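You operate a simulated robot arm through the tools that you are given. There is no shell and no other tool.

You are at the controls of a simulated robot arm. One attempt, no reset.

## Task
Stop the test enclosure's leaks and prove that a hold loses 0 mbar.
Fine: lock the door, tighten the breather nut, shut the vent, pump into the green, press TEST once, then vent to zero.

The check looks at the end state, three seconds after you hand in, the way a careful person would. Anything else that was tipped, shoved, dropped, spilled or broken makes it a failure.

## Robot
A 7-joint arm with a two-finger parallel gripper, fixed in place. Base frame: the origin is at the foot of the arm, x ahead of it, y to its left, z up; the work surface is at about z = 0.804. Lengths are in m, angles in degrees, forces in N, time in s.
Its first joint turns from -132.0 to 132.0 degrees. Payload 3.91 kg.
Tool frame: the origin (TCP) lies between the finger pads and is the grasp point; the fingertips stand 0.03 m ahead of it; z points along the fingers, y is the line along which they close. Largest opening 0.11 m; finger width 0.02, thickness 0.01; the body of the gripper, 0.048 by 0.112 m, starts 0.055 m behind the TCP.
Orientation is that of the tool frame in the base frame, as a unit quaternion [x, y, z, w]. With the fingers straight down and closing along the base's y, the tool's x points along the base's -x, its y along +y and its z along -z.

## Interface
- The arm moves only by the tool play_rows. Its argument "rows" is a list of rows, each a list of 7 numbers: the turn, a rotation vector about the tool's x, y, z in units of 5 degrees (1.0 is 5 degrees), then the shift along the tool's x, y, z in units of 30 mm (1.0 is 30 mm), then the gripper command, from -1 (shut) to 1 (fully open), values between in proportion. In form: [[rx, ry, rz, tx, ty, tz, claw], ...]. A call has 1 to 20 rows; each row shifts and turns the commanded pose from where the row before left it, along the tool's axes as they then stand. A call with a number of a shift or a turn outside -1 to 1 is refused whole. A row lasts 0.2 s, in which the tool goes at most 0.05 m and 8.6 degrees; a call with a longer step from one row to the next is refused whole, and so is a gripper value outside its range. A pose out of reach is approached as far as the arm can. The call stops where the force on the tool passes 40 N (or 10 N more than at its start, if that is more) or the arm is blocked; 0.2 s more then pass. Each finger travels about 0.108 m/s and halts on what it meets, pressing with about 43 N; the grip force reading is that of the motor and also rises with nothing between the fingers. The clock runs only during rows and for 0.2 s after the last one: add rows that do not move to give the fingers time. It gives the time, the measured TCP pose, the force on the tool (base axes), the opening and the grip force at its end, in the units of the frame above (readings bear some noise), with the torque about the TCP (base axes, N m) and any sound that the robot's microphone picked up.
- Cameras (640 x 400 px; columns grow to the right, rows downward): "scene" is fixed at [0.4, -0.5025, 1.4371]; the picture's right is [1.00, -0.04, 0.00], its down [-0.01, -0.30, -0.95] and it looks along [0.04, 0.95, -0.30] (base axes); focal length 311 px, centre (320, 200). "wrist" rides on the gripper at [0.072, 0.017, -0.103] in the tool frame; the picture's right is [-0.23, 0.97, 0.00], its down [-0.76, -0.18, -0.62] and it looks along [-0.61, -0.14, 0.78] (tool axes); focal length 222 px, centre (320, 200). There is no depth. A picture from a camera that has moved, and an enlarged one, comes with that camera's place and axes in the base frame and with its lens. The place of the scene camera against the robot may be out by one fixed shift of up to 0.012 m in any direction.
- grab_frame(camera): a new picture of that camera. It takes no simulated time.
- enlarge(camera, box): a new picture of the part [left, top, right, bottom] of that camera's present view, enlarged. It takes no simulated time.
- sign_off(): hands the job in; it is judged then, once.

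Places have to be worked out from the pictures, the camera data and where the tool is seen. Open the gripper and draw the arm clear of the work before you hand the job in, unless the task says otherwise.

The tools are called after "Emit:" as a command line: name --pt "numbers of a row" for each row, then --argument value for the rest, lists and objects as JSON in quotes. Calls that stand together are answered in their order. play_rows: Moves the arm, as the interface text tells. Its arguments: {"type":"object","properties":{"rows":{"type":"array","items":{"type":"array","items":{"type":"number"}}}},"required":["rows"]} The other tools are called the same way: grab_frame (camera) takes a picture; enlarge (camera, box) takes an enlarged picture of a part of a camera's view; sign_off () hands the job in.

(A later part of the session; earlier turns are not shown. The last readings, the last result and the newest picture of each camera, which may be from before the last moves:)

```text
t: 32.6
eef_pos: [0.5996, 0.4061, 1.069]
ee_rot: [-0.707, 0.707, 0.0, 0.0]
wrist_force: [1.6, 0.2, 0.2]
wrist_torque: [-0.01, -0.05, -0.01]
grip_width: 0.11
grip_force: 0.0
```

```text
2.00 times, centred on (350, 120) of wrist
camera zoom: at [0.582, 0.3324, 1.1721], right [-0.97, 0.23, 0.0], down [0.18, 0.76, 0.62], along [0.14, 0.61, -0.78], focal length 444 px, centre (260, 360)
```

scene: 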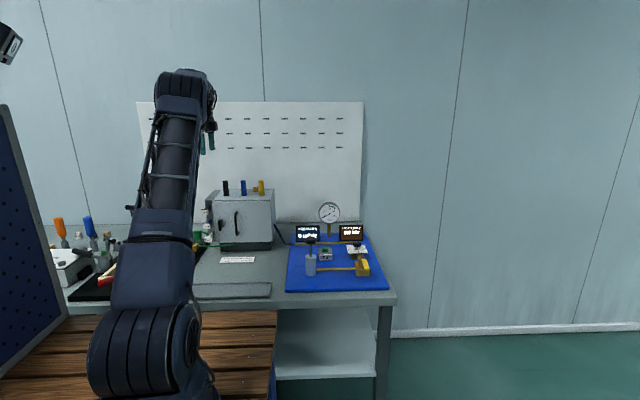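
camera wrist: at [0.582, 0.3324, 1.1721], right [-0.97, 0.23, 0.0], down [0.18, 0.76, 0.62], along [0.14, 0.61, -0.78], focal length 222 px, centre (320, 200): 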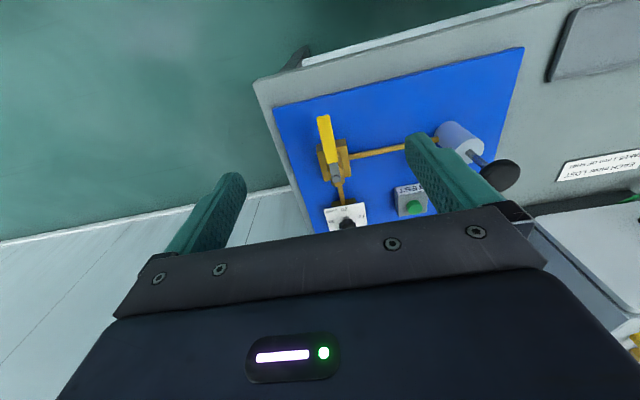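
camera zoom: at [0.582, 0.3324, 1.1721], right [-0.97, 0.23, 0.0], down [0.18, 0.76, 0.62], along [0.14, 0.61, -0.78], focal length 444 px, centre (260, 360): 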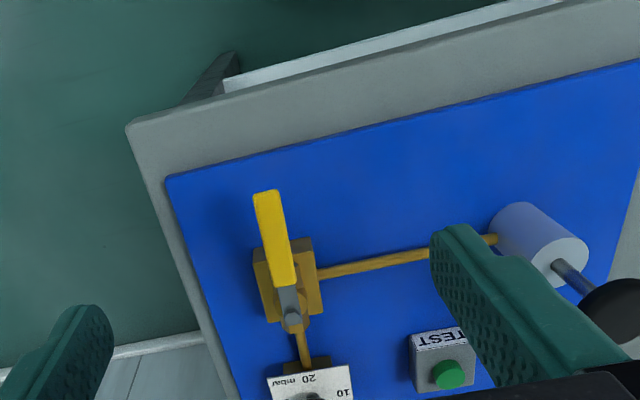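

I enlarge the valve closely from both cameras to understand its lever and stop.

Emit:
enlarge --camera "wrist" --box '[300, 100, 370, 200]'

Emit:
enlarge --camera "scene" --box '[345, 240, 380, 280]'

Emit:
enlarge --camera "wrist" --box '[300, 180, 440, 240]'

```text
4.00 times, centred on (335, 150) of wrist
camera zoom: at [0.582, 0.3324, 1.1721], right [-0.97, 0.23, 0.0], down [0.18, 0.76, 0.62], along [0.14, 0.61, -0.78], focal length 888 px, centre (260, 400)
```

zoom: 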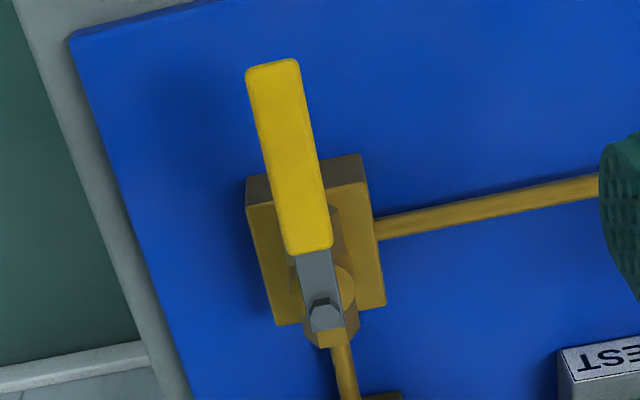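

```text
10.00 times, centred on (362, 260) of scene
camera zoom: at [0.4, -0.5025, 1.4371], right [1.0, -0.04, 0.0], down [-0.01, -0.3, -0.95], along [0.04, 0.95, -0.3], focal length 3112 px, centre (-105, -400)
```

zoom: 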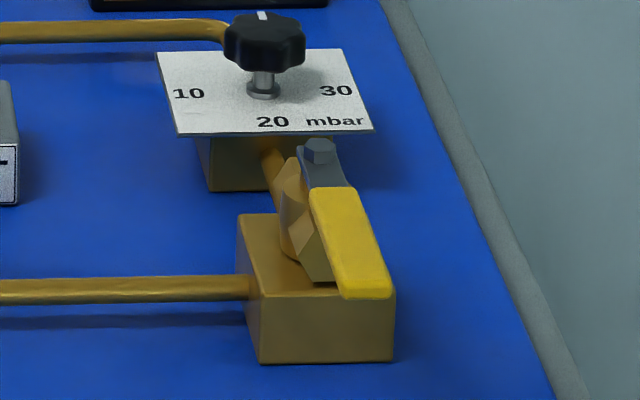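

```text
4.57 times, centred on (370, 210) of wrist
camera zoom: at [0.582, 0.3324, 1.1721], right [-0.97, 0.23, 0.0], down [0.18, 0.76, 0.62], along [0.14, 0.61, -0.78], focal length 1015 px, centre (91, 154)
```

zoom: 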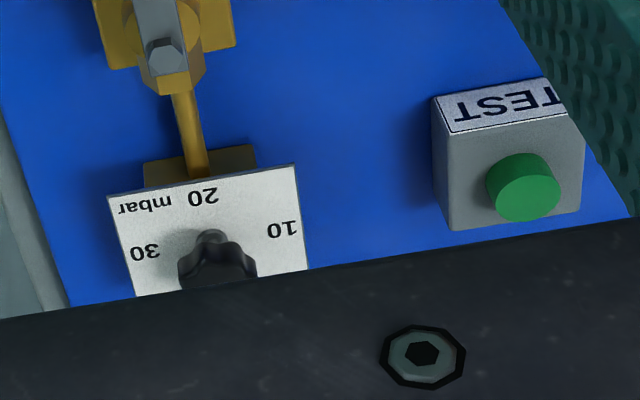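

From two wrist views: vent pivot ≈(0.599, 0.520, 0.887) with its handle tip ≈(0.599, 0.425); TEST button ≈(0.472, 0.634, 0.855). The scene camera reads z a bit high. Now I go back in front of the enclosure to work the lock first.

Emit:
play_rows --pt "0 0 0 -0.24 0.927 0 1" --pt "0 0 0 -0.24 0.927 0 1" --pt "0 0 0 -0.24 0.927 0 1" --pt "0 0 0 -0.24 0.927 0 1" --pt "0 0 0 -0.24 0.927 0 1" --pt "0 0 0 -0.24 0.927 0 1" --pt "0 0 0 -0.24 0.927 0 1" --pt "0 0 0 -0.24 0.927 0 1" --pt "0 0 0 -0.24 0.927 0 1" --pt "0 0 0 -0.24 0.927 0 1" --pt "0 0 0 -0.24 0.927 0 1" --pt "0 0 0 -0.24 0.927 0 1" --pt "0 0 0 -0.24 0.927 0 1" --pt "0 0 0 -0.24 0.927 0 1" --pt "0 0 0 -0.24 0.927 0 1" --pt "0 0 0 -0.24 0.927 0 1" --pt "0 0 0 -0.24 0.927 0 1" --pt "0 0 0 -0.24 0.927 0 1" --pt "0 0 0 -0.24 0.927 0 1" --pt "0 0 0 -0.24 0.927 0 1"

Emit:
play_rows --pt "0 -1 0 0 0 0 1" --pt "0 -1 0 0 0 0 1" --pt "0 -1 0 0 0 0 1" --pt "0 -1 0 0 0 0 1" --pt "0 -1 0 0 0 0 1" --pt "0 -1 0 0 0 0 1" --pt "0 -1 0 0 0 0 1" --pt "0 -1 0 0 0 0 1" --pt "0 -1 0 0 0 0 1" --pt "0 -1 0 0 0 0 1" --pt "0 -1 0 0 0 0 1" --pt "0 -1 0 0 0 0 1" --pt "0 -1 0 0 0 0 1" --pt "0 -1 0 0 0 0 1" --pt "0 -1 0 0 0 0 1" --pt "0 -1 0 0 0 0 1" --pt "0 -1 0 0 0 0 1" --pt "0 -1 0 0 0 0 1"

Emit:
grab_frame --camera "wrist"

Emit:
grab_frame --camera "scene"

```text
t: 36.8
eef_pos: [0.0431, 0.5506, 1.0693]
ee_rot: [-0.707, 0.708, 0.0, 0.001]
wrist_force: [0.5, 0.0, -0.1]
wrist_torque: [-0.01, -0.01, -0.04]
grip_width: 0.11
grip_force: 0.1
```

```text
t: 40.6
eef_pos: [0.0329, 0.55, 1.0664]
ee_rot: [0.514, -0.512, -0.483, -0.491]
wrist_force: [-4.4, -0.2, 0.3]
wrist_torque: [0.03, 0.0, -0.29]
grip_width: 0.11
grip_force: 0.1
out of reach, approached as far as the arm can: row 18
```

```text
taken
camera wrist: at [0.0163, 0.4418, 0.9993], right [-0.98, 0.02, 0.22], down [0.17, -0.58, 0.79], along [0.14, 0.81, 0.57], focal length 222 px, centre (320, 200)
```

wrist: 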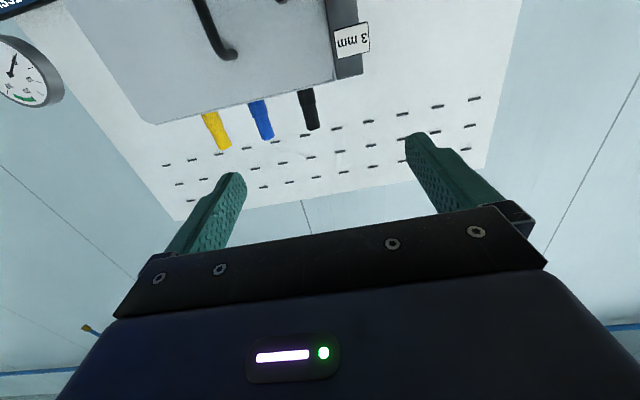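

```text
taken
```

scene: 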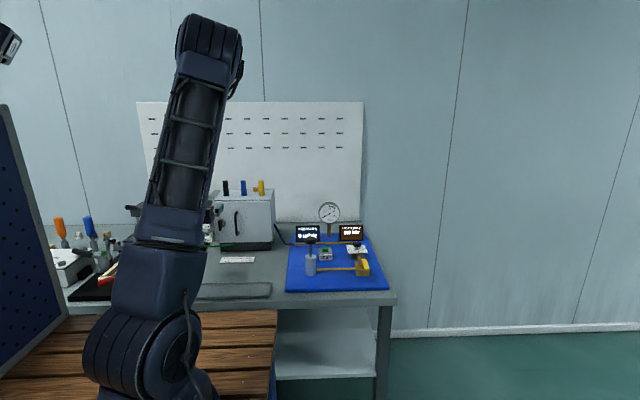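

Nearly horizontal (≈87°) is reachable up here. I narrow the fingers to 40 mm so they clear the door handle (x≈0.105), ease the tilt to ≈80° and move down to lock height, stopping short of the door.

Emit:
play_rows --pt "0 1 0 0 0 0 -0.27" --pt "0 1 0 0 0 0 -0.27" --pt "0 0 0 0.737 -0.07 0.469 -0.27" --pt "0 0 0 0.737 -0.07 0.469 -0.27" --pt "0 0 0 0.737 -0.07 0.469 -0.27" --pt "0 0 0 0.737 -0.07 0.469 -0.27" --pt "0 0 0 0.737 -0.07 0.469 -0.27"

Emit:
grab_frame --camera "wrist"

Emit:
grab_frame --camera "scene"

```text
t: 42.2
eef_pos: [0.0479, 0.5866, 0.9735]
ee_rot: [-0.553, 0.555, 0.434, 0.444]
wrist_force: [0.5, -0.5, -0.3]
wrist_torque: [0.02, 0.02, 0.03]
grip_width: 0.0406
grip_force: 0.1
out of reach, approached as far as the arm can: row 6, 7
```

```text
taken
camera wrist: at [0.0298, 0.468, 0.9263], right [-0.98, 0.06, 0.21], down [0.17, -0.44, 0.89], along [0.15, 0.9, 0.41], focal length 222 px, centre (320, 200)
```

wrist: 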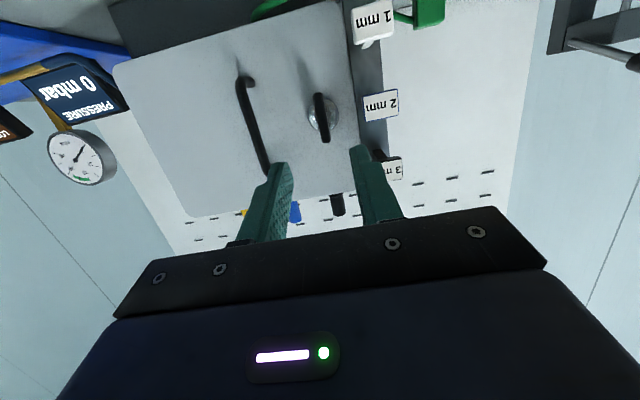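

```text
taken
```

scene: 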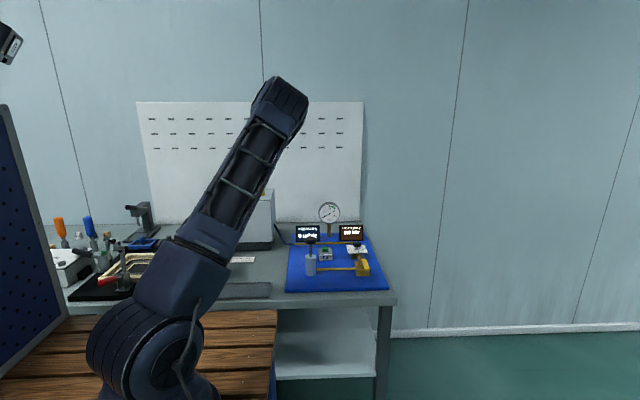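

The lever lies between the fingers in x. I try to advance toward it at this height (the forward position may be within reach), about 50 mm.

Emit:
play_rows --pt "0 0 0 -0.12 0.04 0.54 -0.27" --pt "0 0 0 -0.12 0.04 0.54 -0.27" --pt "0 0 0 -0.12 0.04 0.54 -0.27"

Emit:
play_rows --pt "0 0 0 0.3 0 0.07 -0.27" --pt "0 0 0 0.3 0 0.07 -0.27"

Emit:
grab_frame --camera "wrist"

```text
t: 43.0
eef_pos: [0.0439, 0.6348, 0.9728]
ee_rot: [-0.553, 0.554, 0.436, 0.445]
wrist_force: [-0.2, -0.8, -0.2]
wrist_torque: [0.01, 0.0, -0.01]
grip_width: 0.0399
grip_force: 0.1
```

```text
t: 43.6
eef_pos: [0.043, 0.6361, 0.9734]
ee_rot: [0.554, -0.554, -0.436, -0.443]
wrist_force: [-0.4, -0.7, -0.2]
wrist_torque: [-0.02, 0.01, -0.01]
grip_width: 0.0401
grip_force: 0.1
out of reach, approached as far as the arm can: row 1, 2
```

```text
taken
camera wrist: at [0.0257, 0.5173, 0.9264], right [-0.98, 0.06, 0.21], down [0.17, -0.44, 0.88], along [0.15, 0.9, 0.41], focal length 222 px, centre (320, 200)
```

wrist: 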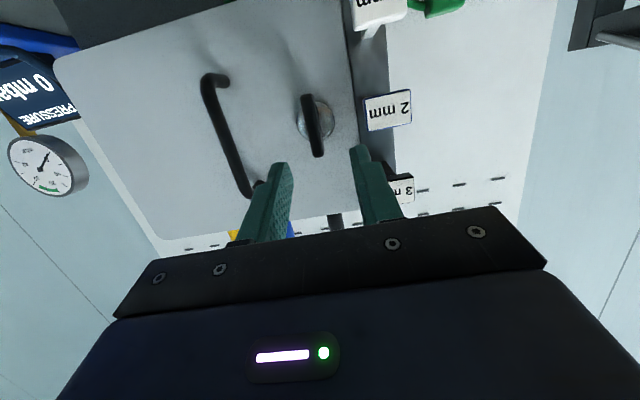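

Lower is out of reach at 77° tilt, so I ease the tilt to about 69° and then go down to the bar's height (z≈0.945) and slightly forward.

Emit:
play_rows --pt "0 1 0 0 0 0 -0.27" --pt "0 0.54 0 0 0 0 -0.27" --pt "0 0 0 0.35 0 0.38 -0.27" --pt "0 0 0 0.35 0 0.38 -0.27"

Emit:
grab_frame --camera "wrist"

Emit:
enlarge --camera "wrist" --box '[240, 80, 420, 230]'

```text
t: 44.6
eef_pos: [0.0433, 0.65, 0.9463]
ee_rot: [-0.582, 0.582, 0.398, 0.405]
wrist_force: [-0.1, 0.2, 0.1]
wrist_torque: [-0.03, 0.0, -0.03]
grip_width: 0.0405
grip_force: 0.1
```

```text
taken
camera wrist: at [0.0255, 0.5261, 0.9152], right [-0.97, 0.09, 0.2], down [0.17, -0.31, 0.93], along [0.15, 0.95, 0.29], focal length 222 px, centre (320, 200)
```

wrist: 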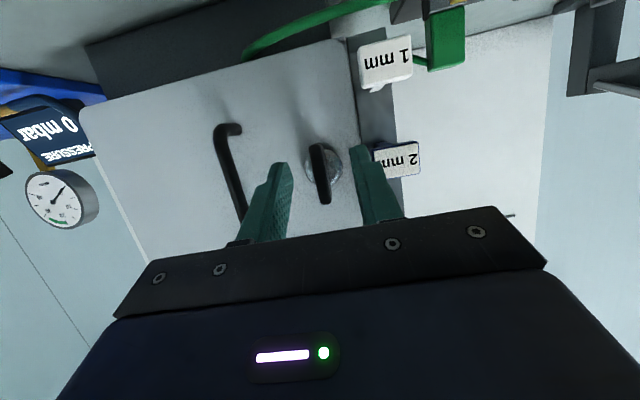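

```text
2.67 times, centred on (330, 155) of wrist
camera zoom: at [0.0255, 0.5261, 0.9152], right [-0.97, 0.09, 0.2], down [0.17, -0.31, 0.93], along [0.15, 0.95, 0.29], focal length 592 px, centre (293, 320)
```

zoom: 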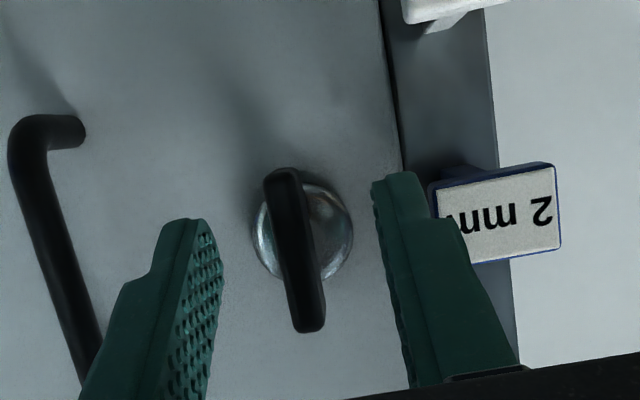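

The bar stands well between the fingers; the 2 mm shim head (x up to ≈0.008, y≈0.70) is near the left finger, so I narrow to 25 mm before advancing to TCP y≈0.674 (tips short of the disc).

Emit:
play_rows --pt "0 0 0 0 0 0 -0.545" --pt "0 0 0 -0.22 -0.01 0.35 -0.545" --pt "0 0 0 -0.22 -0.01 0.34 -0.545"

Emit:
enlarge --camera "wrist" --box '[240, 80, 420, 230]'

```text
t: 45.4
eef_pos: [0.0431, 0.6723, 0.9511]
ee_rot: [0.583, -0.581, -0.399, -0.404]
wrist_force: [-0.4, 0.4, -0.1]
wrist_torque: [0.0, -0.02, 0.01]
grip_width: 0.0251
grip_force: 0.1
```

```text
2.67 times, centred on (330, 155) of wrist
camera zoom: at [0.0264, 0.5497, 0.9197], right [-0.97, 0.09, 0.2], down [0.17, -0.31, 0.93], along [0.14, 0.95, 0.29], focal length 592 px, centre (293, 320)
```

zoom: 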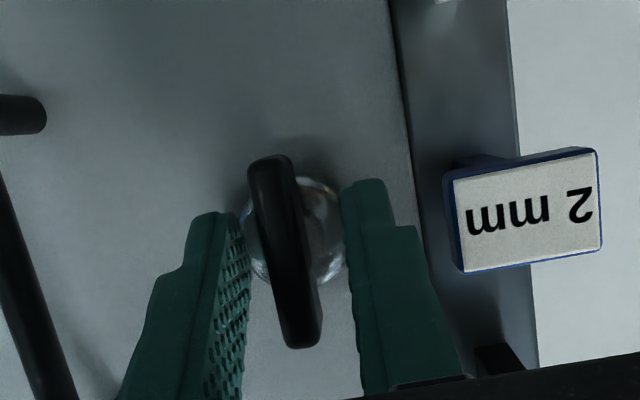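

The bar is between the pads. I close to about 16 mm as a loose wrench and try turning clockwise (seen from the front) by 30° to feel which way the lock moves.

Emit:
play_rows --pt "0 0 0 0 0 0 -0.72" --pt "0 0 0 0 0 0 -0.72" --pt "0 0 1 0 0 0 -0.72" --pt "0 0 1 0 0 0 -0.72" --pt "0 0 1 0 0 0 -0.72" --pt "0 0 1 0 0 0 -0.72" --pt "0 0 1 0 0 0 -0.72" --pt "0 0 1 0 0 0 -0.72"

Emit:
grab_frame --camera "wrist"

Emit:
enlarge --camera "wrist" --box '[240, 80, 420, 230]'

```text
t: 47.2
eef_pos: [0.0442, 0.6732, 0.9522]
ee_rot: [-0.41, 0.713, 0.491, 0.288]
wrist_force: [-0.3, -1.6, 13.4]
wrist_torque: [0.39, -0.08, 1.04]
grip_width: 0.0168
grip_force: 45.1
```

```text
taken
camera wrist: at [-0.0078, 0.5562, 0.9375], right [-0.73, 0.25, 0.63], down [0.53, -0.39, 0.76], along [0.43, 0.89, 0.15], focal length 222 px, centre (320, 200)
```

wrist: 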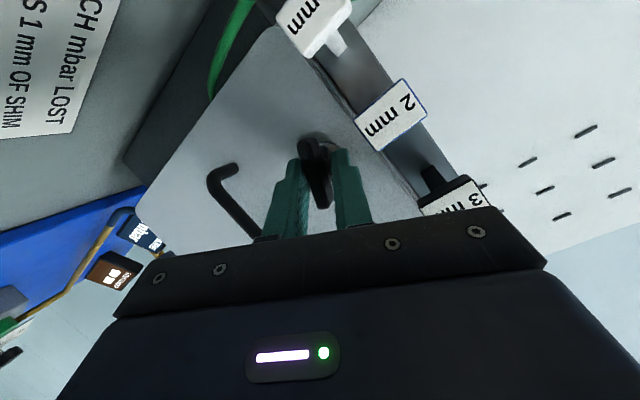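

```text
2.67 times, centred on (330, 155) of wrist
camera zoom: at [-0.0078, 0.5562, 0.9375], right [-0.73, 0.25, 0.63], down [0.53, -0.39, 0.76], along [0.43, 0.89, 0.15], focal length 592 px, centre (293, 320)
```

zoom: 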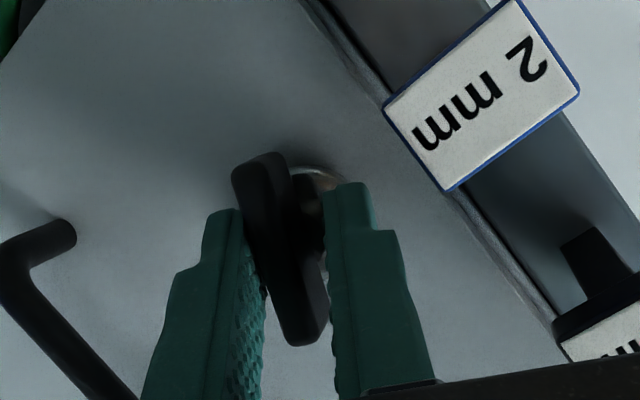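

The bar followed the gripper clockwise by about 20° with little resistance about the lock's axis. I loosen slightly to 20 mm and continue turning another 30°.

Emit:
play_rows --pt "0 0 0 0 0 0 -0.64" --pt "0 0 1 0 0 0 -0.64" --pt "0 0 1 0 0 0 -0.64" --pt "0 0 1 0 0 0 -0.64" --pt "0 0 1 0 0 0 -0.64" --pt "0 0 1 0 0 0 -0.64" --pt "0 0 1 0 0 0 -0.64"

Emit:
enlarge --camera "wrist" --box '[240, 80, 420, 230]'

Emit:
grab_frame --camera "wrist"

```text
t: 48.8
eef_pos: [0.0442, 0.6727, 0.9509]
ee_rot: [-0.213, 0.795, 0.547, 0.152]
wrist_force: [-7.2, -6.6, 5.4]
wrist_torque: [0.21, -0.03, 0.27]
grip_width: 0.0225
grip_force: 2.7
```

```text
2.67 times, centred on (330, 155) of wrist
camera zoom: at [-0.0287, 0.5678, 0.9672], right [-0.29, 0.34, 0.89], down [0.74, -0.51, 0.44], along [0.6, 0.79, -0.1], focal length 592 px, centre (293, 320)
```

zoom: 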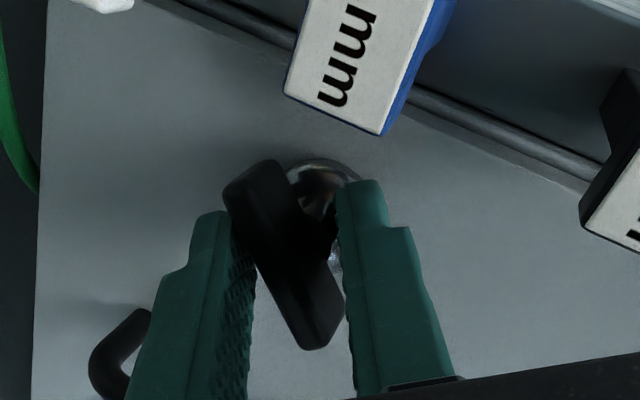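

```text
taken
camera wrist: at [-0.0287, 0.5678, 0.9672], right [-0.29, 0.34, 0.89], down [0.74, -0.51, 0.44], along [0.6, 0.79, -0.1], focal length 222 px, centre (320, 200)
```

wrist: 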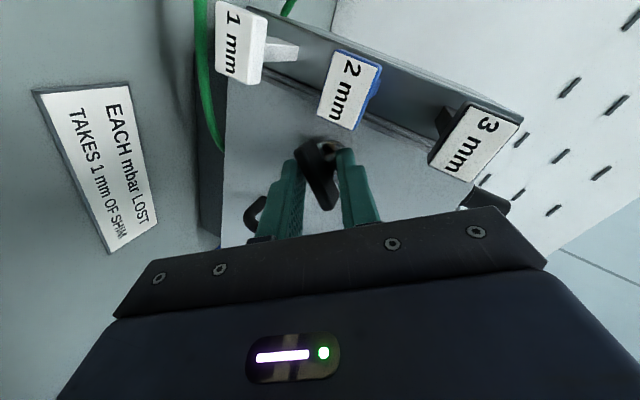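

The bar is now about 33° round (slack taken up). I keep turning another 40°.

Emit:
play_rows --pt "0 0 1 0 0 0 -0.64" --pt "0 0 1 0 0 0 -0.64" --pt "0 0 1 0 0 0 -0.64" --pt "0 0 1 0 0 0 -0.64" --pt "0 0 1 0 0 0 -0.64" --pt "0 0 1 0 0 0 -0.64" --pt "0 0 1 0 0 0 -0.64" --pt "0 0 1 0 0 0 -0.64"

Emit:
enlarge --camera "wrist" --box '[240, 80, 420, 230]'

Emit:
enlarge --camera "scene" --box '[190, 180, 290, 260]'

```text
t: 50.6
eef_pos: [0.0438, 0.673, 0.9522]
ee_rot: [0.072, 0.822, 0.563, -0.045]
wrist_force: [-10.1, -8.3, 15.5]
wrist_torque: [0.55, -0.09, 0.36]
grip_width: 0.0243
grip_force: 4.8
```

```text
2.67 times, centred on (330, 155) of wrist
camera zoom: at [-0.0252, 0.5859, 1.0166], right [0.39, 0.33, 0.86], down [0.72, -0.69, -0.06], along [0.58, 0.64, -0.51], focal length 592 px, centre (293, 320)
```

zoom: 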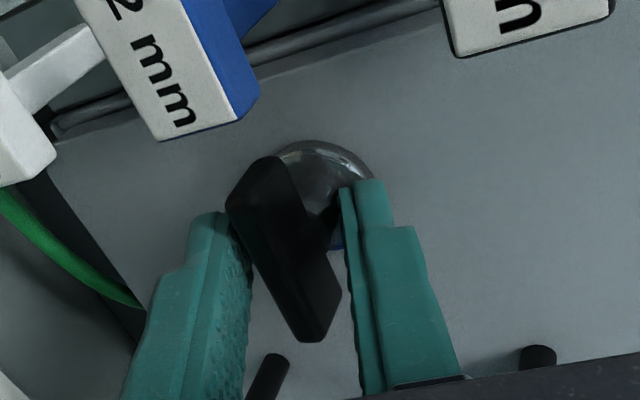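

```text
5.00 times, centred on (240, 220) of scene
camera zoom: at [0.4, -0.5025, 1.4371], right [1.0, -0.04, 0.0], down [-0.01, -0.3, -0.95], along [0.04, 0.95, -0.3], focal length 1556 px, centre (720, 100)
```

zoom: 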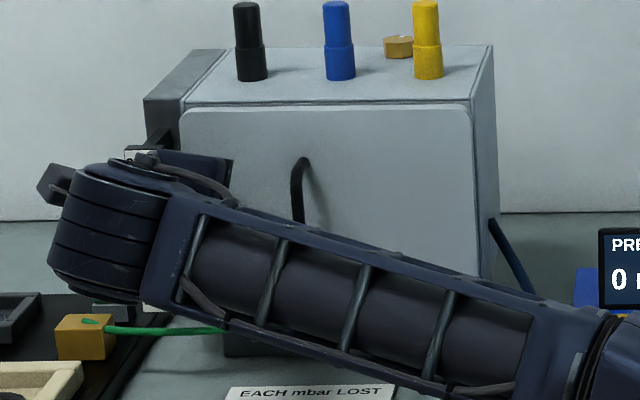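

The arm's elbow has swung to a different side; I check the whole scene before continuing.

Emit:
grab_frame --camera "scene"

Emit:
grab_frame --camera "wrist"

```text
taken
```

scene: 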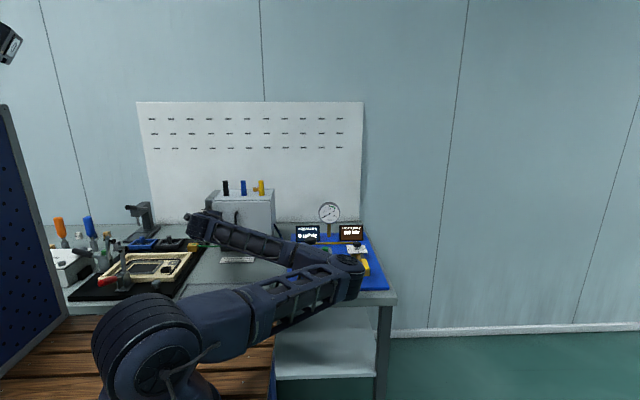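

```text
taken
camera wrist: at [-0.0252, 0.5859, 1.0166], right [0.39, 0.33, 0.86], down [0.72, -0.69, -0.06], along [0.58, 0.64, -0.51], focal length 222 px, centre (320, 200)
```

wrist: 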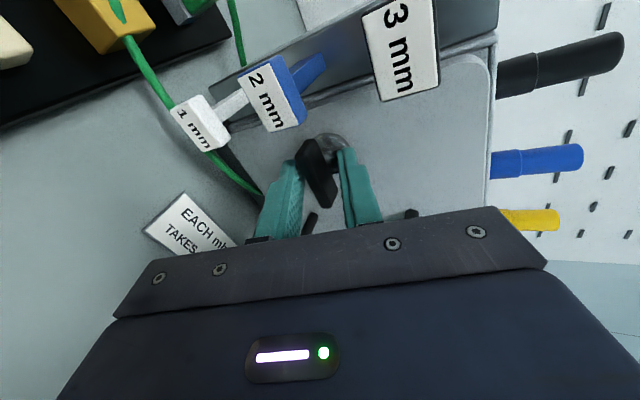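

The elbow is well in front of the board (y≈0.15), so nothing is touched. The bar is now about 70° round; I turn 25° more to complete the quarter turn.

Emit:
play_rows --pt "0 0 1 0 0 0 -0.64" --pt "0 0 1 0 0 0 -0.64" --pt "0 0 1 0 0 0 -0.64" --pt "0 0 1 0 0 0 -0.64" --pt "0 0 1 0 0 0 -0.64"

Emit:
enlarge --camera "wrist" --box '[240, 80, 420, 230]'

Emit:
grab_frame --camera "wrist"

```text
t: 51.0
eef_pos: [0.0448, 0.6722, 0.9531]
ee_rot: [0.098, 0.824, 0.553, -0.067]
wrist_force: [0.4, -5.2, -1.9]
wrist_torque: [0.01, -0.06, 0.13]
grip_width: 0.0244
grip_force: 4.4
out of reach, approached as far as the arm can: row 1, 2
stopped in row 2: the force on the tool passed its limit at 53 N (the readings are from after the stop); the commanded pose is now the measured one
```

```text
2.67 times, centred on (330, 155) of wrist
camera zoom: at [-0.0217, 0.5881, 1.0231], right [0.45, 0.34, 0.83], down [0.7, -0.71, -0.09], along [0.56, 0.62, -0.56], focal length 592 px, centre (293, 320)
```

zoom: 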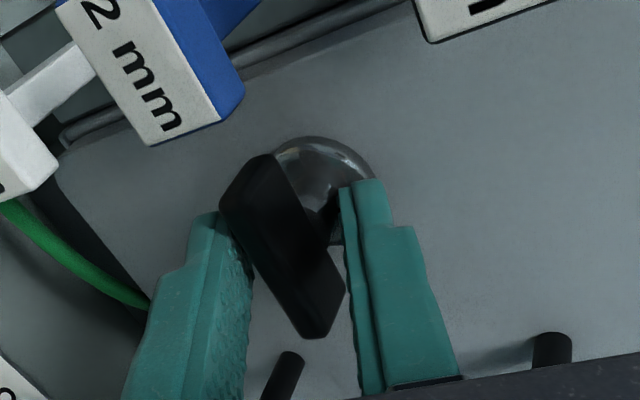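

```text
taken
camera wrist: at [-0.0217, 0.5881, 1.0231], right [0.45, 0.34, 0.83], down [0.7, -0.71, -0.09], along [0.56, 0.62, -0.56], focal length 222 px, centre (320, 200)
```

wrist: 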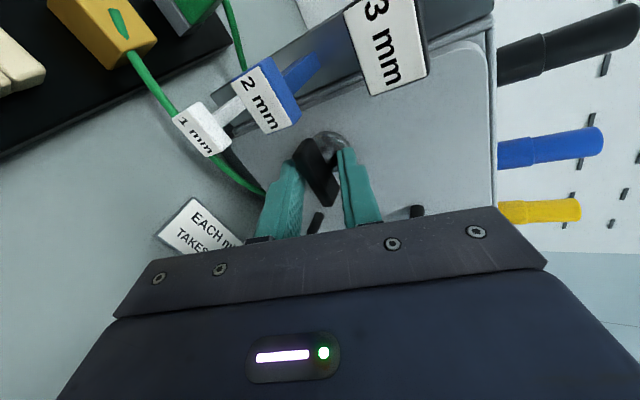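

Ray-casting the bar's edges onto its plane gives a level bar (both edges at z≈0.936–0.945 along x 0.03–0.07), so the lock has made its full quarter turn and met its stop. I open a little and back straight out.

Emit:
play_rows --pt "0 0 0 0 0 0 -0.45" --pt "0 0 0 0 0 0 -0.45" --pt "0 0 0 0 0 -0.5 -0.45" --pt "0 0 0 0 0 -0.7 -0.45" --pt "0 0 0 0 0 -0.7 -0.45" --pt "0 0 0 0 0 -0.7 -0.45"

Emit:
grab_frame --camera "wrist"

Emit:
grab_frame --camera "scene"

```text
t: 52.4
eef_pos: [0.0458, 0.6002, 0.9827]
ee_rot: [0.099, 0.824, 0.554, -0.066]
wrist_force: [-0.6, -0.3, 0.3]
wrist_torque: [0.01, -0.01, 0.02]
grip_width: 0.0302
grip_force: 0.0
```

```text
taken
camera wrist: at [-0.0214, 0.5162, 1.0524], right [0.45, 0.34, 0.83], down [0.7, -0.71, -0.09], along [0.56, 0.62, -0.56], focal length 222 px, centre (320, 200)
```

wrist: 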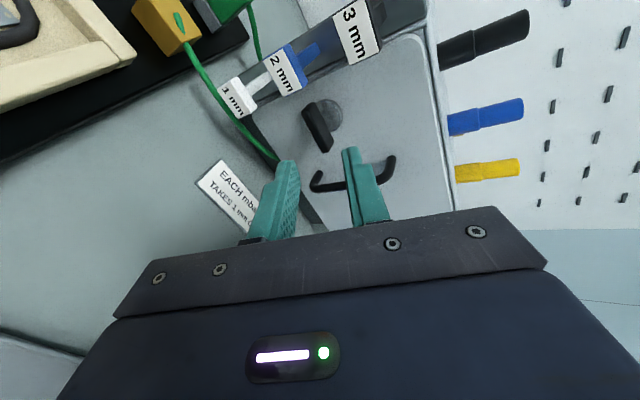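

```text
taken
```

scene: 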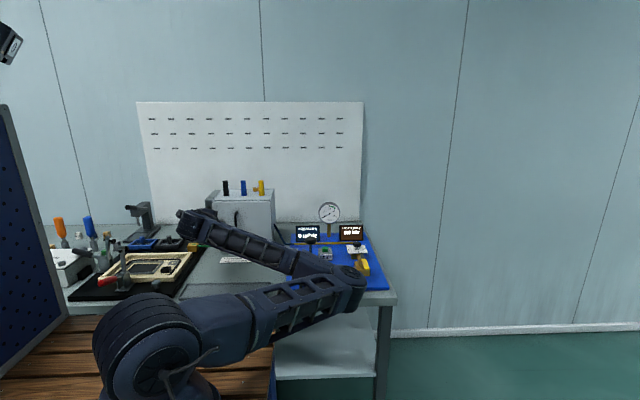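

The lock bar now stands square to the door handle: door locked. I rise 0.125 m and turn the tool upright to go for the breather nut.

Emit:
play_rows --pt "0 0 0 0.18 0.75 -0.32 -0.27" --pt "0 0 0 0.18 0.75 -0.32 -0.27" --pt "0 0 0 0.18 0.75 -0.32 -0.27" --pt "0 0 0 0.18 0.75 -0.32 -0.27" --pt "0 0 0 0.18 0.75 -0.32 -0.27" --pt "1 0 0 0 0 0 -0.27" --pt "1 0 0 0 0 0 -0.27" --pt "1 0 0 0 0 0 -0.27" --pt "1 0 0 0 0 0 -0.27" --pt "1 0 0 0 0 0 -0.27" --pt "1 0 0 0 0 0 -0.27" --pt "1 0 0 0 0 0 -0.27" --pt "1 0 0 0 0 0 -0.27" --pt "1 0 0 0 0 0 -0.27" --pt "1 0 0 0 0 0 -0.27" --pt "1 0 0 0 0 0 -0.27" --pt "1 0 0 0 0 0 -0.27" --pt "1 0 0 0 0 0 -0.27"

Emit:
grab_frame --camera "scene"

Emit:
grab_frame --camera "wrist"

```text
t: 56.2
eef_pos: [0.0468, 0.6, 1.1083]
ee_rot: [0.049, 0.993, 0.025, -0.108]
wrist_force: [0.7, -0.7, -0.1]
wrist_torque: [0.01, 0.04, 0.05]
grip_width: 0.0401
grip_force: 0.0
```

```text
taken
```

scene: 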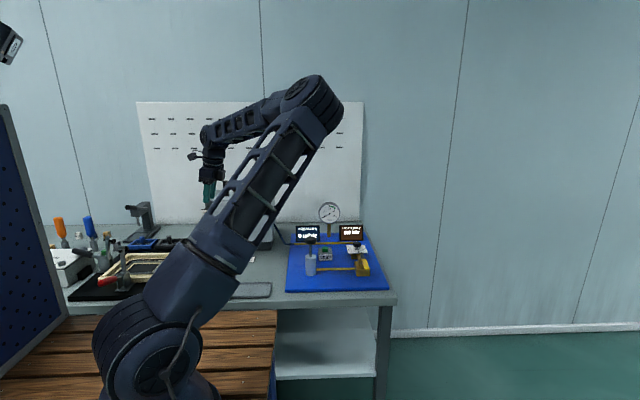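

```text
taken
camera wrist: at [-0.0005, 0.616, 1.2256], right [0.32, 0.95, -0.01], down [0.86, -0.28, 0.43], along [0.41, -0.15, -0.9], focal length 222 px, centre (320, 200)
```

wrist: 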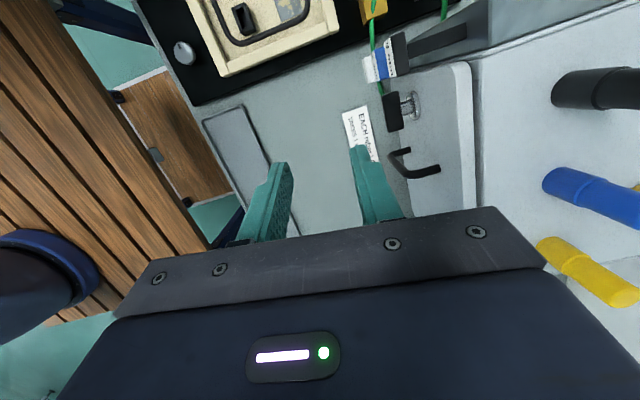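

The tool ended about 12° off vertical, so I level it (small ry/rx/rz), rise to z≈1.2 and move over the enclosure's back to look at the nut.

Emit:
play_rows --pt "0.15 -0.83 -0.38 0 0 0 -0.27" --pt "0.15 -0.83 -0.38 0 0 0 -0.27" --pt "0.15 -0.83 -0.38 0 0 0 -0.27" --pt "0 0 0 0 0 -0.9 -0.27" --pt "0 0 0 0 0 -0.9 -0.27" --pt "0 0 0 0 0 -0.9 -0.27" --pt "0 0 0 0 0 -0.9 -0.27" --pt "0 0 0 -0.16 0.926 0 -0.27" --pt "0 0 0 -0.16 0.926 0 -0.27" --pt "0 0 0 -0.16 0.926 0 -0.27" --pt "0 0 0 -0.16 0.926 0 -0.27" --pt "0 0 0 -0.16 0.926 0 -0.27" --pt "0 0 0 -0.16 0.926 0 -0.27" --pt "0 0 0 -0.16 0.926 0 -0.27" --pt "0 0 0 -0.16 0.926 0 -0.27" --pt "0 0 0 -0.16 0.926 0 -0.27"

Emit:
grab_frame --camera "wrist"

Emit:
enlarge --camera "wrist" --box '[260, 110, 420, 230]'

```text
t: 59.6
eef_pos: [0.0867, 0.8487, 1.2197]
ee_rot: [-0.003, 1.0, 0.005, 0.0]
wrist_force: [-0.1, -0.2, 0.1]
wrist_torque: [0.01, 0.0, 0.02]
grip_width: 0.0401
grip_force: 0.0
```

```text
taken
camera wrist: at [0.0147, 0.8635, 1.3227], right [0.22, 0.97, 0.01], down [0.76, -0.18, 0.62], along [0.61, -0.13, -0.78], focal length 222 px, centre (320, 200)
```

wrist: 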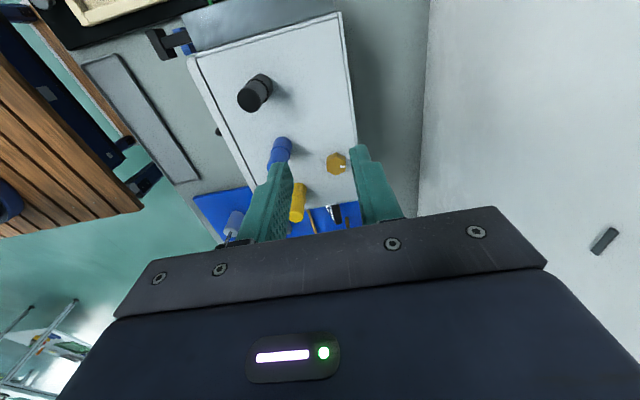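

```text
3.33 times, centred on (340, 170) of wrist
camera zoom: at [0.0147, 0.8635, 1.3227], right [0.22, 0.97, 0.01], down [0.76, -0.18, 0.62], along [0.61, -0.13, -0.78], focal length 740 px, centre (253, 300)
```

zoom: 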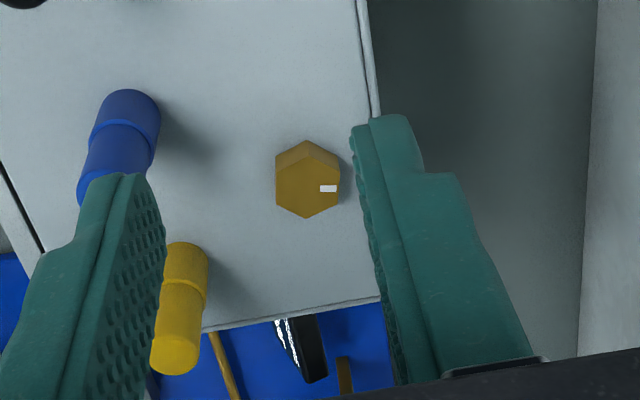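

The nut's top centre is at about (0.178, 0.854, 1.04), ~27 mm across flats, flats facing roughly ±y. I move above it and pre-turn the tool by -50° (hex symmetry) so that there is room to turn clockwise.

Emit:
play_rows --pt "0 0 0 -0.76 0.04 0 -0.18" --pt "0 0 0 -0.76 0.04 0 -0.18" --pt "0 0 0 -0.76 0.04 0 -0.18" --pt "0 0 0 -0.76 0.06 0 -0.18" --pt "0 0 -1 0 0 0 -0.18" --pt "0 0 -1 0 0 0 -0.18" --pt "0 0 -1 0 0 0 -0.18" --pt "0 0 -1 0 0 0 -0.18" --pt "0 0 -1 0 0 0 -0.18" --pt "0 0 -1 0 0 0 -0.18" --pt "0 0 -1 0 0 0 -0.18" --pt "0 0 -1 0 0 0 -0.18" --pt "0 0 -1 0 0 0 -0.18" --pt "0 0 -1 0 0 0 -0.18" --pt "0 0 0 0 0 0.9 -0.18" --pt "0 0 0 0 0 0.9 -0.18" --pt "0 0 0 0 0 0.9 -0.18"

Emit:
grab_frame --camera "wrist"

Emit:
enlarge --camera "wrist" --box '[240, 80, 420, 230]'

Emit:
grab_frame --camera "scene"

```text
t: 63.2
eef_pos: [0.1768, 0.8559, 1.1386]
ee_rot: [-0.424, 0.906, 0.004, 0.002]
wrist_force: [0.5, 0.0, -0.1]
wrist_torque: [0.02, 0.0, -0.04]
grip_width: 0.0451
grip_force: 0.0
```

```text
taken
camera wrist: at [0.1193, 0.8082, 1.2404], right [-0.6, 0.8, 0.01], down [0.62, 0.46, 0.63], along [0.5, 0.38, -0.78], focal length 222 px, centre (320, 200)
```

wrist: 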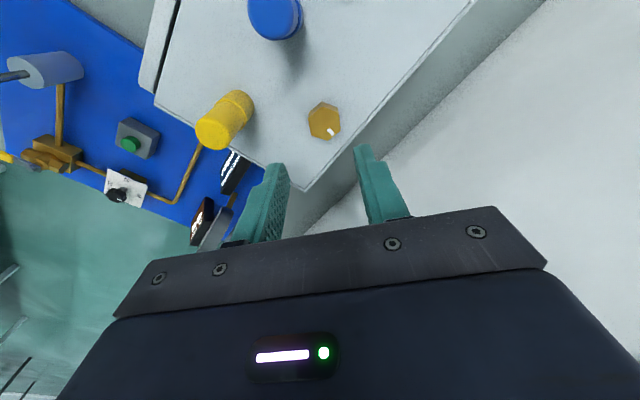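

```text
2.67 times, centred on (330, 155) of wrist
camera zoom: at [0.1193, 0.8082, 1.2404], right [-0.6, 0.8, 0.01], down [0.62, 0.46, 0.63], along [0.5, 0.38, -0.78], focal length 592 px, centre (293, 320)
```

zoom: 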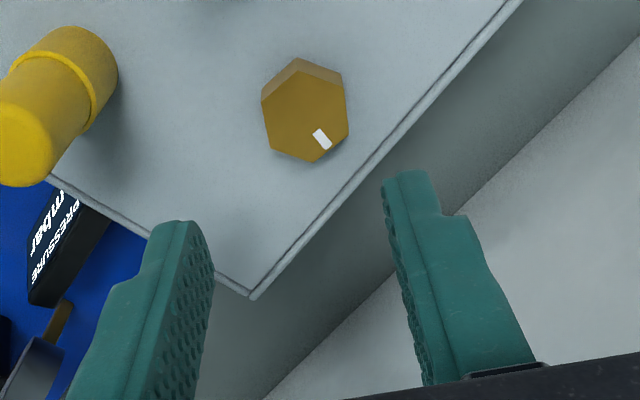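

```text
taken
```

scene: 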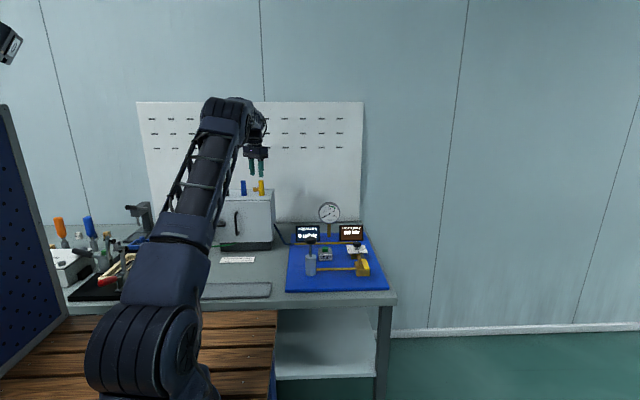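

The nut is slightly off the tool line, and its height is uncertain by a centimetre, so I shift ~3 mm and descend 35 mm to compare it directly with the fingertips.

Emit:
play_rows --pt "0 0 0 0.04 0.1 0.58 -0.18" --pt "0 0 0 0 0 0.58 -0.18"

Emit:
enlarge --camera "wrist" --box '[240, 80, 420, 230]'

Emit:
enlarge --camera "scene" --box '[220, 160, 300, 215]'

```text
t: 63.8
eef_pos: [0.1758, 0.8573, 1.1014]
ee_rot: [-0.425, 0.905, 0.005, 0.002]
wrist_force: [0.0, -0.2, 1.3]
wrist_torque: [0.01, 0.01, 0.04]
grip_width: 0.045
grip_force: 0.0
```

```text
2.67 times, centred on (330, 155) of wrist
camera zoom: at [0.1164, 0.8097, 1.2056], right [-0.6, 0.8, 0.01], down [0.62, 0.47, 0.63], along [0.5, 0.38, -0.78], focal length 592 px, centre (293, 320)
```

zoom: 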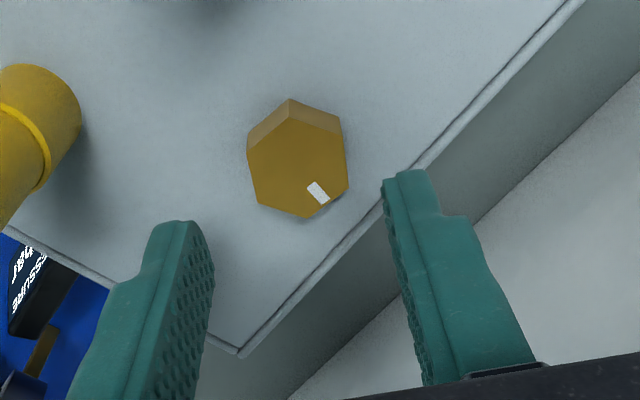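

```text
7.27 times, centred on (260, 188) of scene
camera zoom: at [0.4, -0.5025, 1.4371], right [1.0, -0.04, 0.0], down [-0.01, -0.3, -0.95], along [0.04, 0.95, -0.3], focal length 2263 px, centre (756, 291)
```

zoom: 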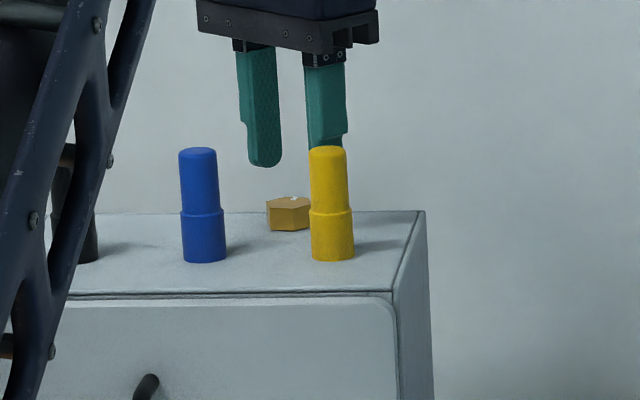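

The scene zoom gives a good side view: nut top ≈18 mm below the fingertips, so z≈1.053 with its base at ≈1.038, and its centre ≈(0.171, 0.853). I correct by (-4.5, -4) mm and go down to TCP z≈1.073.

Emit:
play_rows --pt "0 0 0 0.2 0.03 0.3 -0.18" --pt "0 0 0 0 0 0.3 -0.18" --pt "0 0 0 0 0 0.33 -0.18"

Emit:
enlarge --camera "wrist" --box '[240, 80, 420, 230]'

Emit:
enlarge --camera "scene" --box '[220, 160, 300, 215]'

```text
t: 64.6
eef_pos: [0.1719, 0.8525, 1.0744]
ee_rot: [-0.425, 0.905, 0.005, 0.002]
wrist_force: [0.0, 0.1, 0.9]
wrist_torque: [0.0, 0.0, -0.02]
grip_width: 0.0449
grip_force: 0.1
```

```text
2.67 times, centred on (330, 155) of wrist
camera zoom: at [0.1122, 0.8064, 1.1778], right [-0.6, 0.8, 0.01], down [0.62, 0.47, 0.63], along [0.5, 0.38, -0.78], focal length 592 px, centre (293, 320)
```

zoom: 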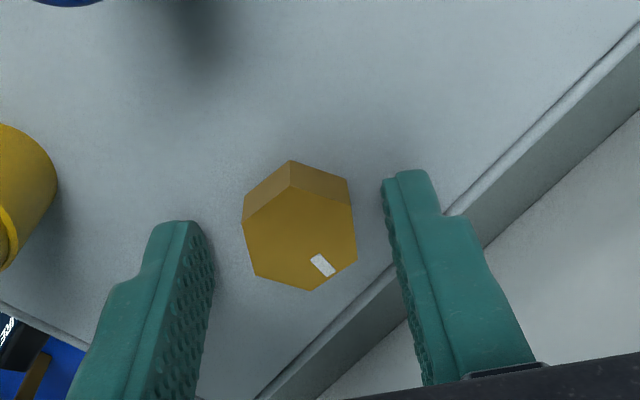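

```text
7.27 times, centred on (260, 188) of scene
camera zoom: at [0.4, -0.5025, 1.4371], right [1.0, -0.04, 0.0], down [-0.01, -0.3, -0.95], along [0.04, 0.95, -0.3], focal length 2263 px, centre (756, 291)
```

zoom: 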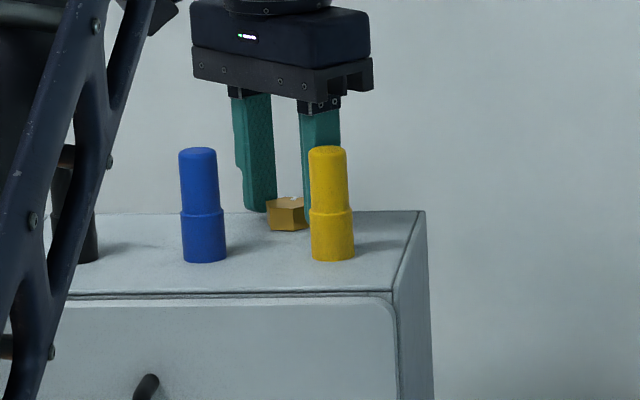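

The nut sits centred between the pads with flats facing them. I go 2 mm lower and close on it.

Emit:
play_rows --pt "0 0 0 0 0 0.07 -0.18" --pt "0 0 0 0 0 0 -0.6" --pt "0 0 0 0 0 0 -1" --pt "0 0 0 0 0 0 -1"

Emit:
enlarge --camera "wrist" --box '[240, 80, 420, 230]'

```text
t: 65.6
eef_pos: [0.1693, 0.8541, 1.0727]
ee_rot: [-0.426, 0.905, 0.005, 0.002]
wrist_force: [-14.3, 11.8, -1.3]
wrist_torque: [0.54, -0.17, 0.07]
grip_width: 0.0258
grip_force: 44.8
```

```text
2.67 times, centred on (330, 155) of wrist
camera zoom: at [0.1105, 0.8069, 1.1753], right [-0.6, 0.8, 0.01], down [0.62, 0.47, 0.63], along [0.5, 0.38, -0.78], focal length 592 px, centre (293, 320)
```

zoom: 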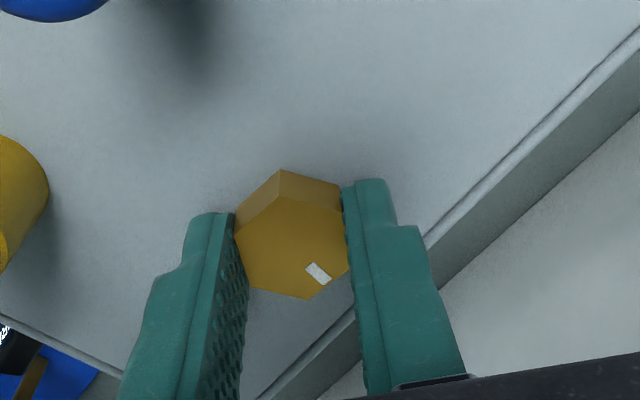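

Gripped on the flats at 25.8 mm; the side force shows a 3 mm offset along tool y, which I relieve, then I turn clockwise (seen from above) by 20°.

Emit:
play_rows --pt "0 0 0 0 0.1 0 -1" --pt "0 0 0.5 0 0 0 -1" --pt "0 0 0.5 0 0 0 -1" --pt "0 0 1 0 0 0 -1" --pt "0 0 1 0 0 0 -1" --pt "0 0 1 0 0 0 -1"

Emit:
enlarge --camera "wrist" --box '[240, 80, 420, 230]'

```text
t: 67.0
eef_pos: [0.169, 0.8542, 1.0719]
ee_rot: [-0.259, 0.966, 0.003, 0.001]
wrist_force: [1.4, -31.4, -8.2]
wrist_torque: [-0.74, -0.98, -0.01]
grip_width: 0.0257
grip_force: 44.9
```

```text
2.67 times, centred on (330, 155) of wrist
camera zoom: at [0.0983, 0.8306, 1.1756], right [-0.29, 0.96, 0.01], down [0.75, 0.22, 0.63], along [0.6, 0.19, -0.78], focal length 592 px, centre (293, 320)
```

zoom: 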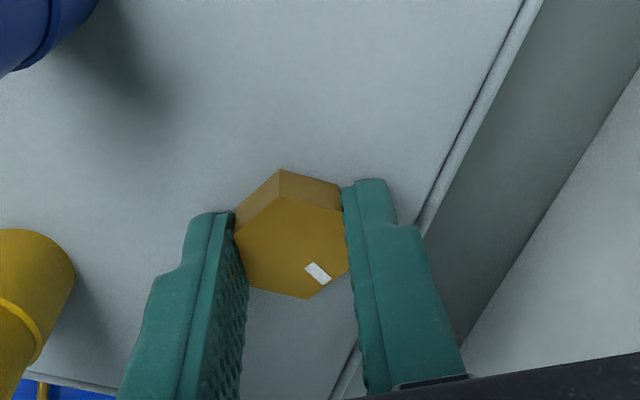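

The nut turns with the gripper with no torque about its axis yet, but there is side load, so I check whether a still row relaxes it.

Emit:
play_rows --pt "0 0 0 0 0 0 -1"

```text
t: 67.4
eef_pos: [0.1703, 0.8548, 1.0722]
ee_rot: [-0.26, 0.966, 0.004, 0.002]
wrist_force: [4.4, -35.6, -10.4]
wrist_torque: [-1.04, -0.65, -0.02]
grip_width: 0.0258
grip_force: 45.1
```

The side load persists (it acts at the nut), so I ease the command by 3 mm along -tool y and a touch along +x and watch the force.

Emit:
play_rows --pt "0 0 0 0.03 -0.1 0 -1" --pt "0 0 0 0 0 0 -1"

```text
t: 68.0
eef_pos: [0.1699, 0.8531, 1.0718]
ee_rot: [-0.261, 0.965, 0.007, 0.002]
wrist_force: [3.0, 21.4, -14.2]
wrist_torque: [0.49, -0.67, 0.03]
grip_width: 0.0257
grip_force: 44.7
```

Stiffness is about 17 N per mm, so the balance point is about 1 mm back. I centre it, lower a touch, and continue turning clockwise 20°.

Emit:
play_rows --pt "0 0 0 -0.015 0.033 0.03 -1" --pt "0 0 1 0 0 0 -1" --pt "0 0 1 0 0 0 -1" --pt "0 0 1 0 0 0 -1" --pt "0 0 1 0 0 0 -1"

Emit:
enlarge --camera "wrist" --box '[240, 80, 420, 230]'

```text
t: 69.2
eef_pos: [0.1685, 0.8553, 1.0728]
ee_rot: [-0.088, 0.996, 0.006, -0.001]
wrist_force: [1.5, 31.3, 10.7]
wrist_torque: [0.43, -1.14, 0.04]
grip_width: 0.026
grip_force: 44.6
```

```text
2.67 times, centred on (330, 155) of wrist
camera zoom: at [0.0952, 0.8559, 1.1759], right [0.05, 1.0, 0.01], down [0.78, -0.05, 0.62], along [0.62, -0.02, -0.78], focal length 592 px, centre (293, 320)
```

zoom: 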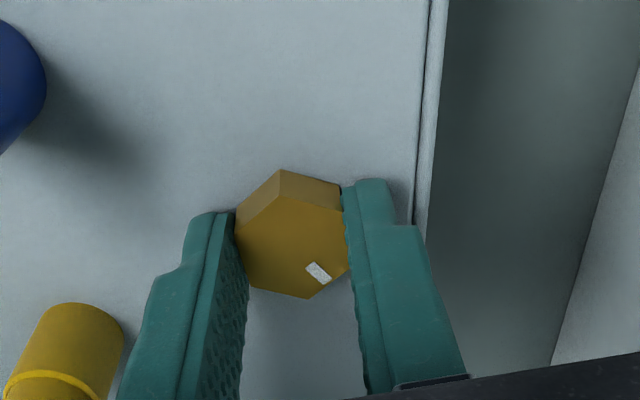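

Still no resisting torque after 40°. The nut's axis lies ~5 mm toward -tool x from the TCP, so I turn about that point: correct 1.9 mm, then 20° more with a small ty per row.

Emit:
play_rows --pt "0 0 0 0 0.06 -0.015 -1" --pt "0 0 1 0 0.015 0 -1" --pt "0 0 1 0 0.015 0 -1" --pt "0 0 1 0 0.015 0 -1" --pt "0 0 1 0 0.015 0 -1"

Emit:
enlarge --camera "wrist" --box '[240, 80, 420, 230]'

```text
t: 70.4
eef_pos: [0.1707, 0.8537, 1.0725]
ee_rot: [0.086, 0.996, 0.004, -0.001]
wrist_force: [4.0, -27.0, 14.1]
wrist_torque: [-1.51, -0.44, -0.03]
grip_width: 0.0258
grip_force: 44.6
```

```text
2.67 times, centred on (330, 155) of wrist
camera zoom: at [0.1009, 0.882, 1.176], right [0.39, 0.92, 0.01], down [0.72, -0.31, 0.62], along [0.57, -0.24, -0.78], focal length 592 px, centre (293, 320)
```

zoom: 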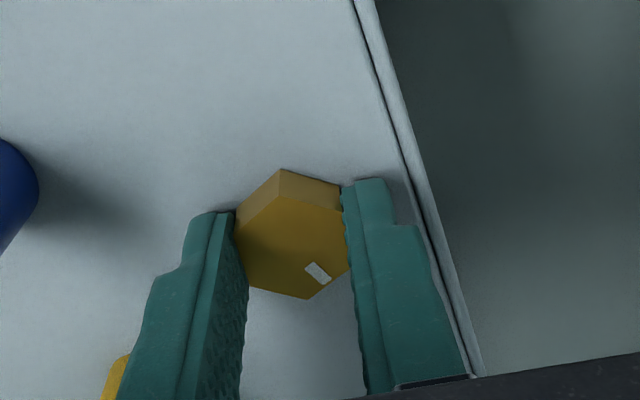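

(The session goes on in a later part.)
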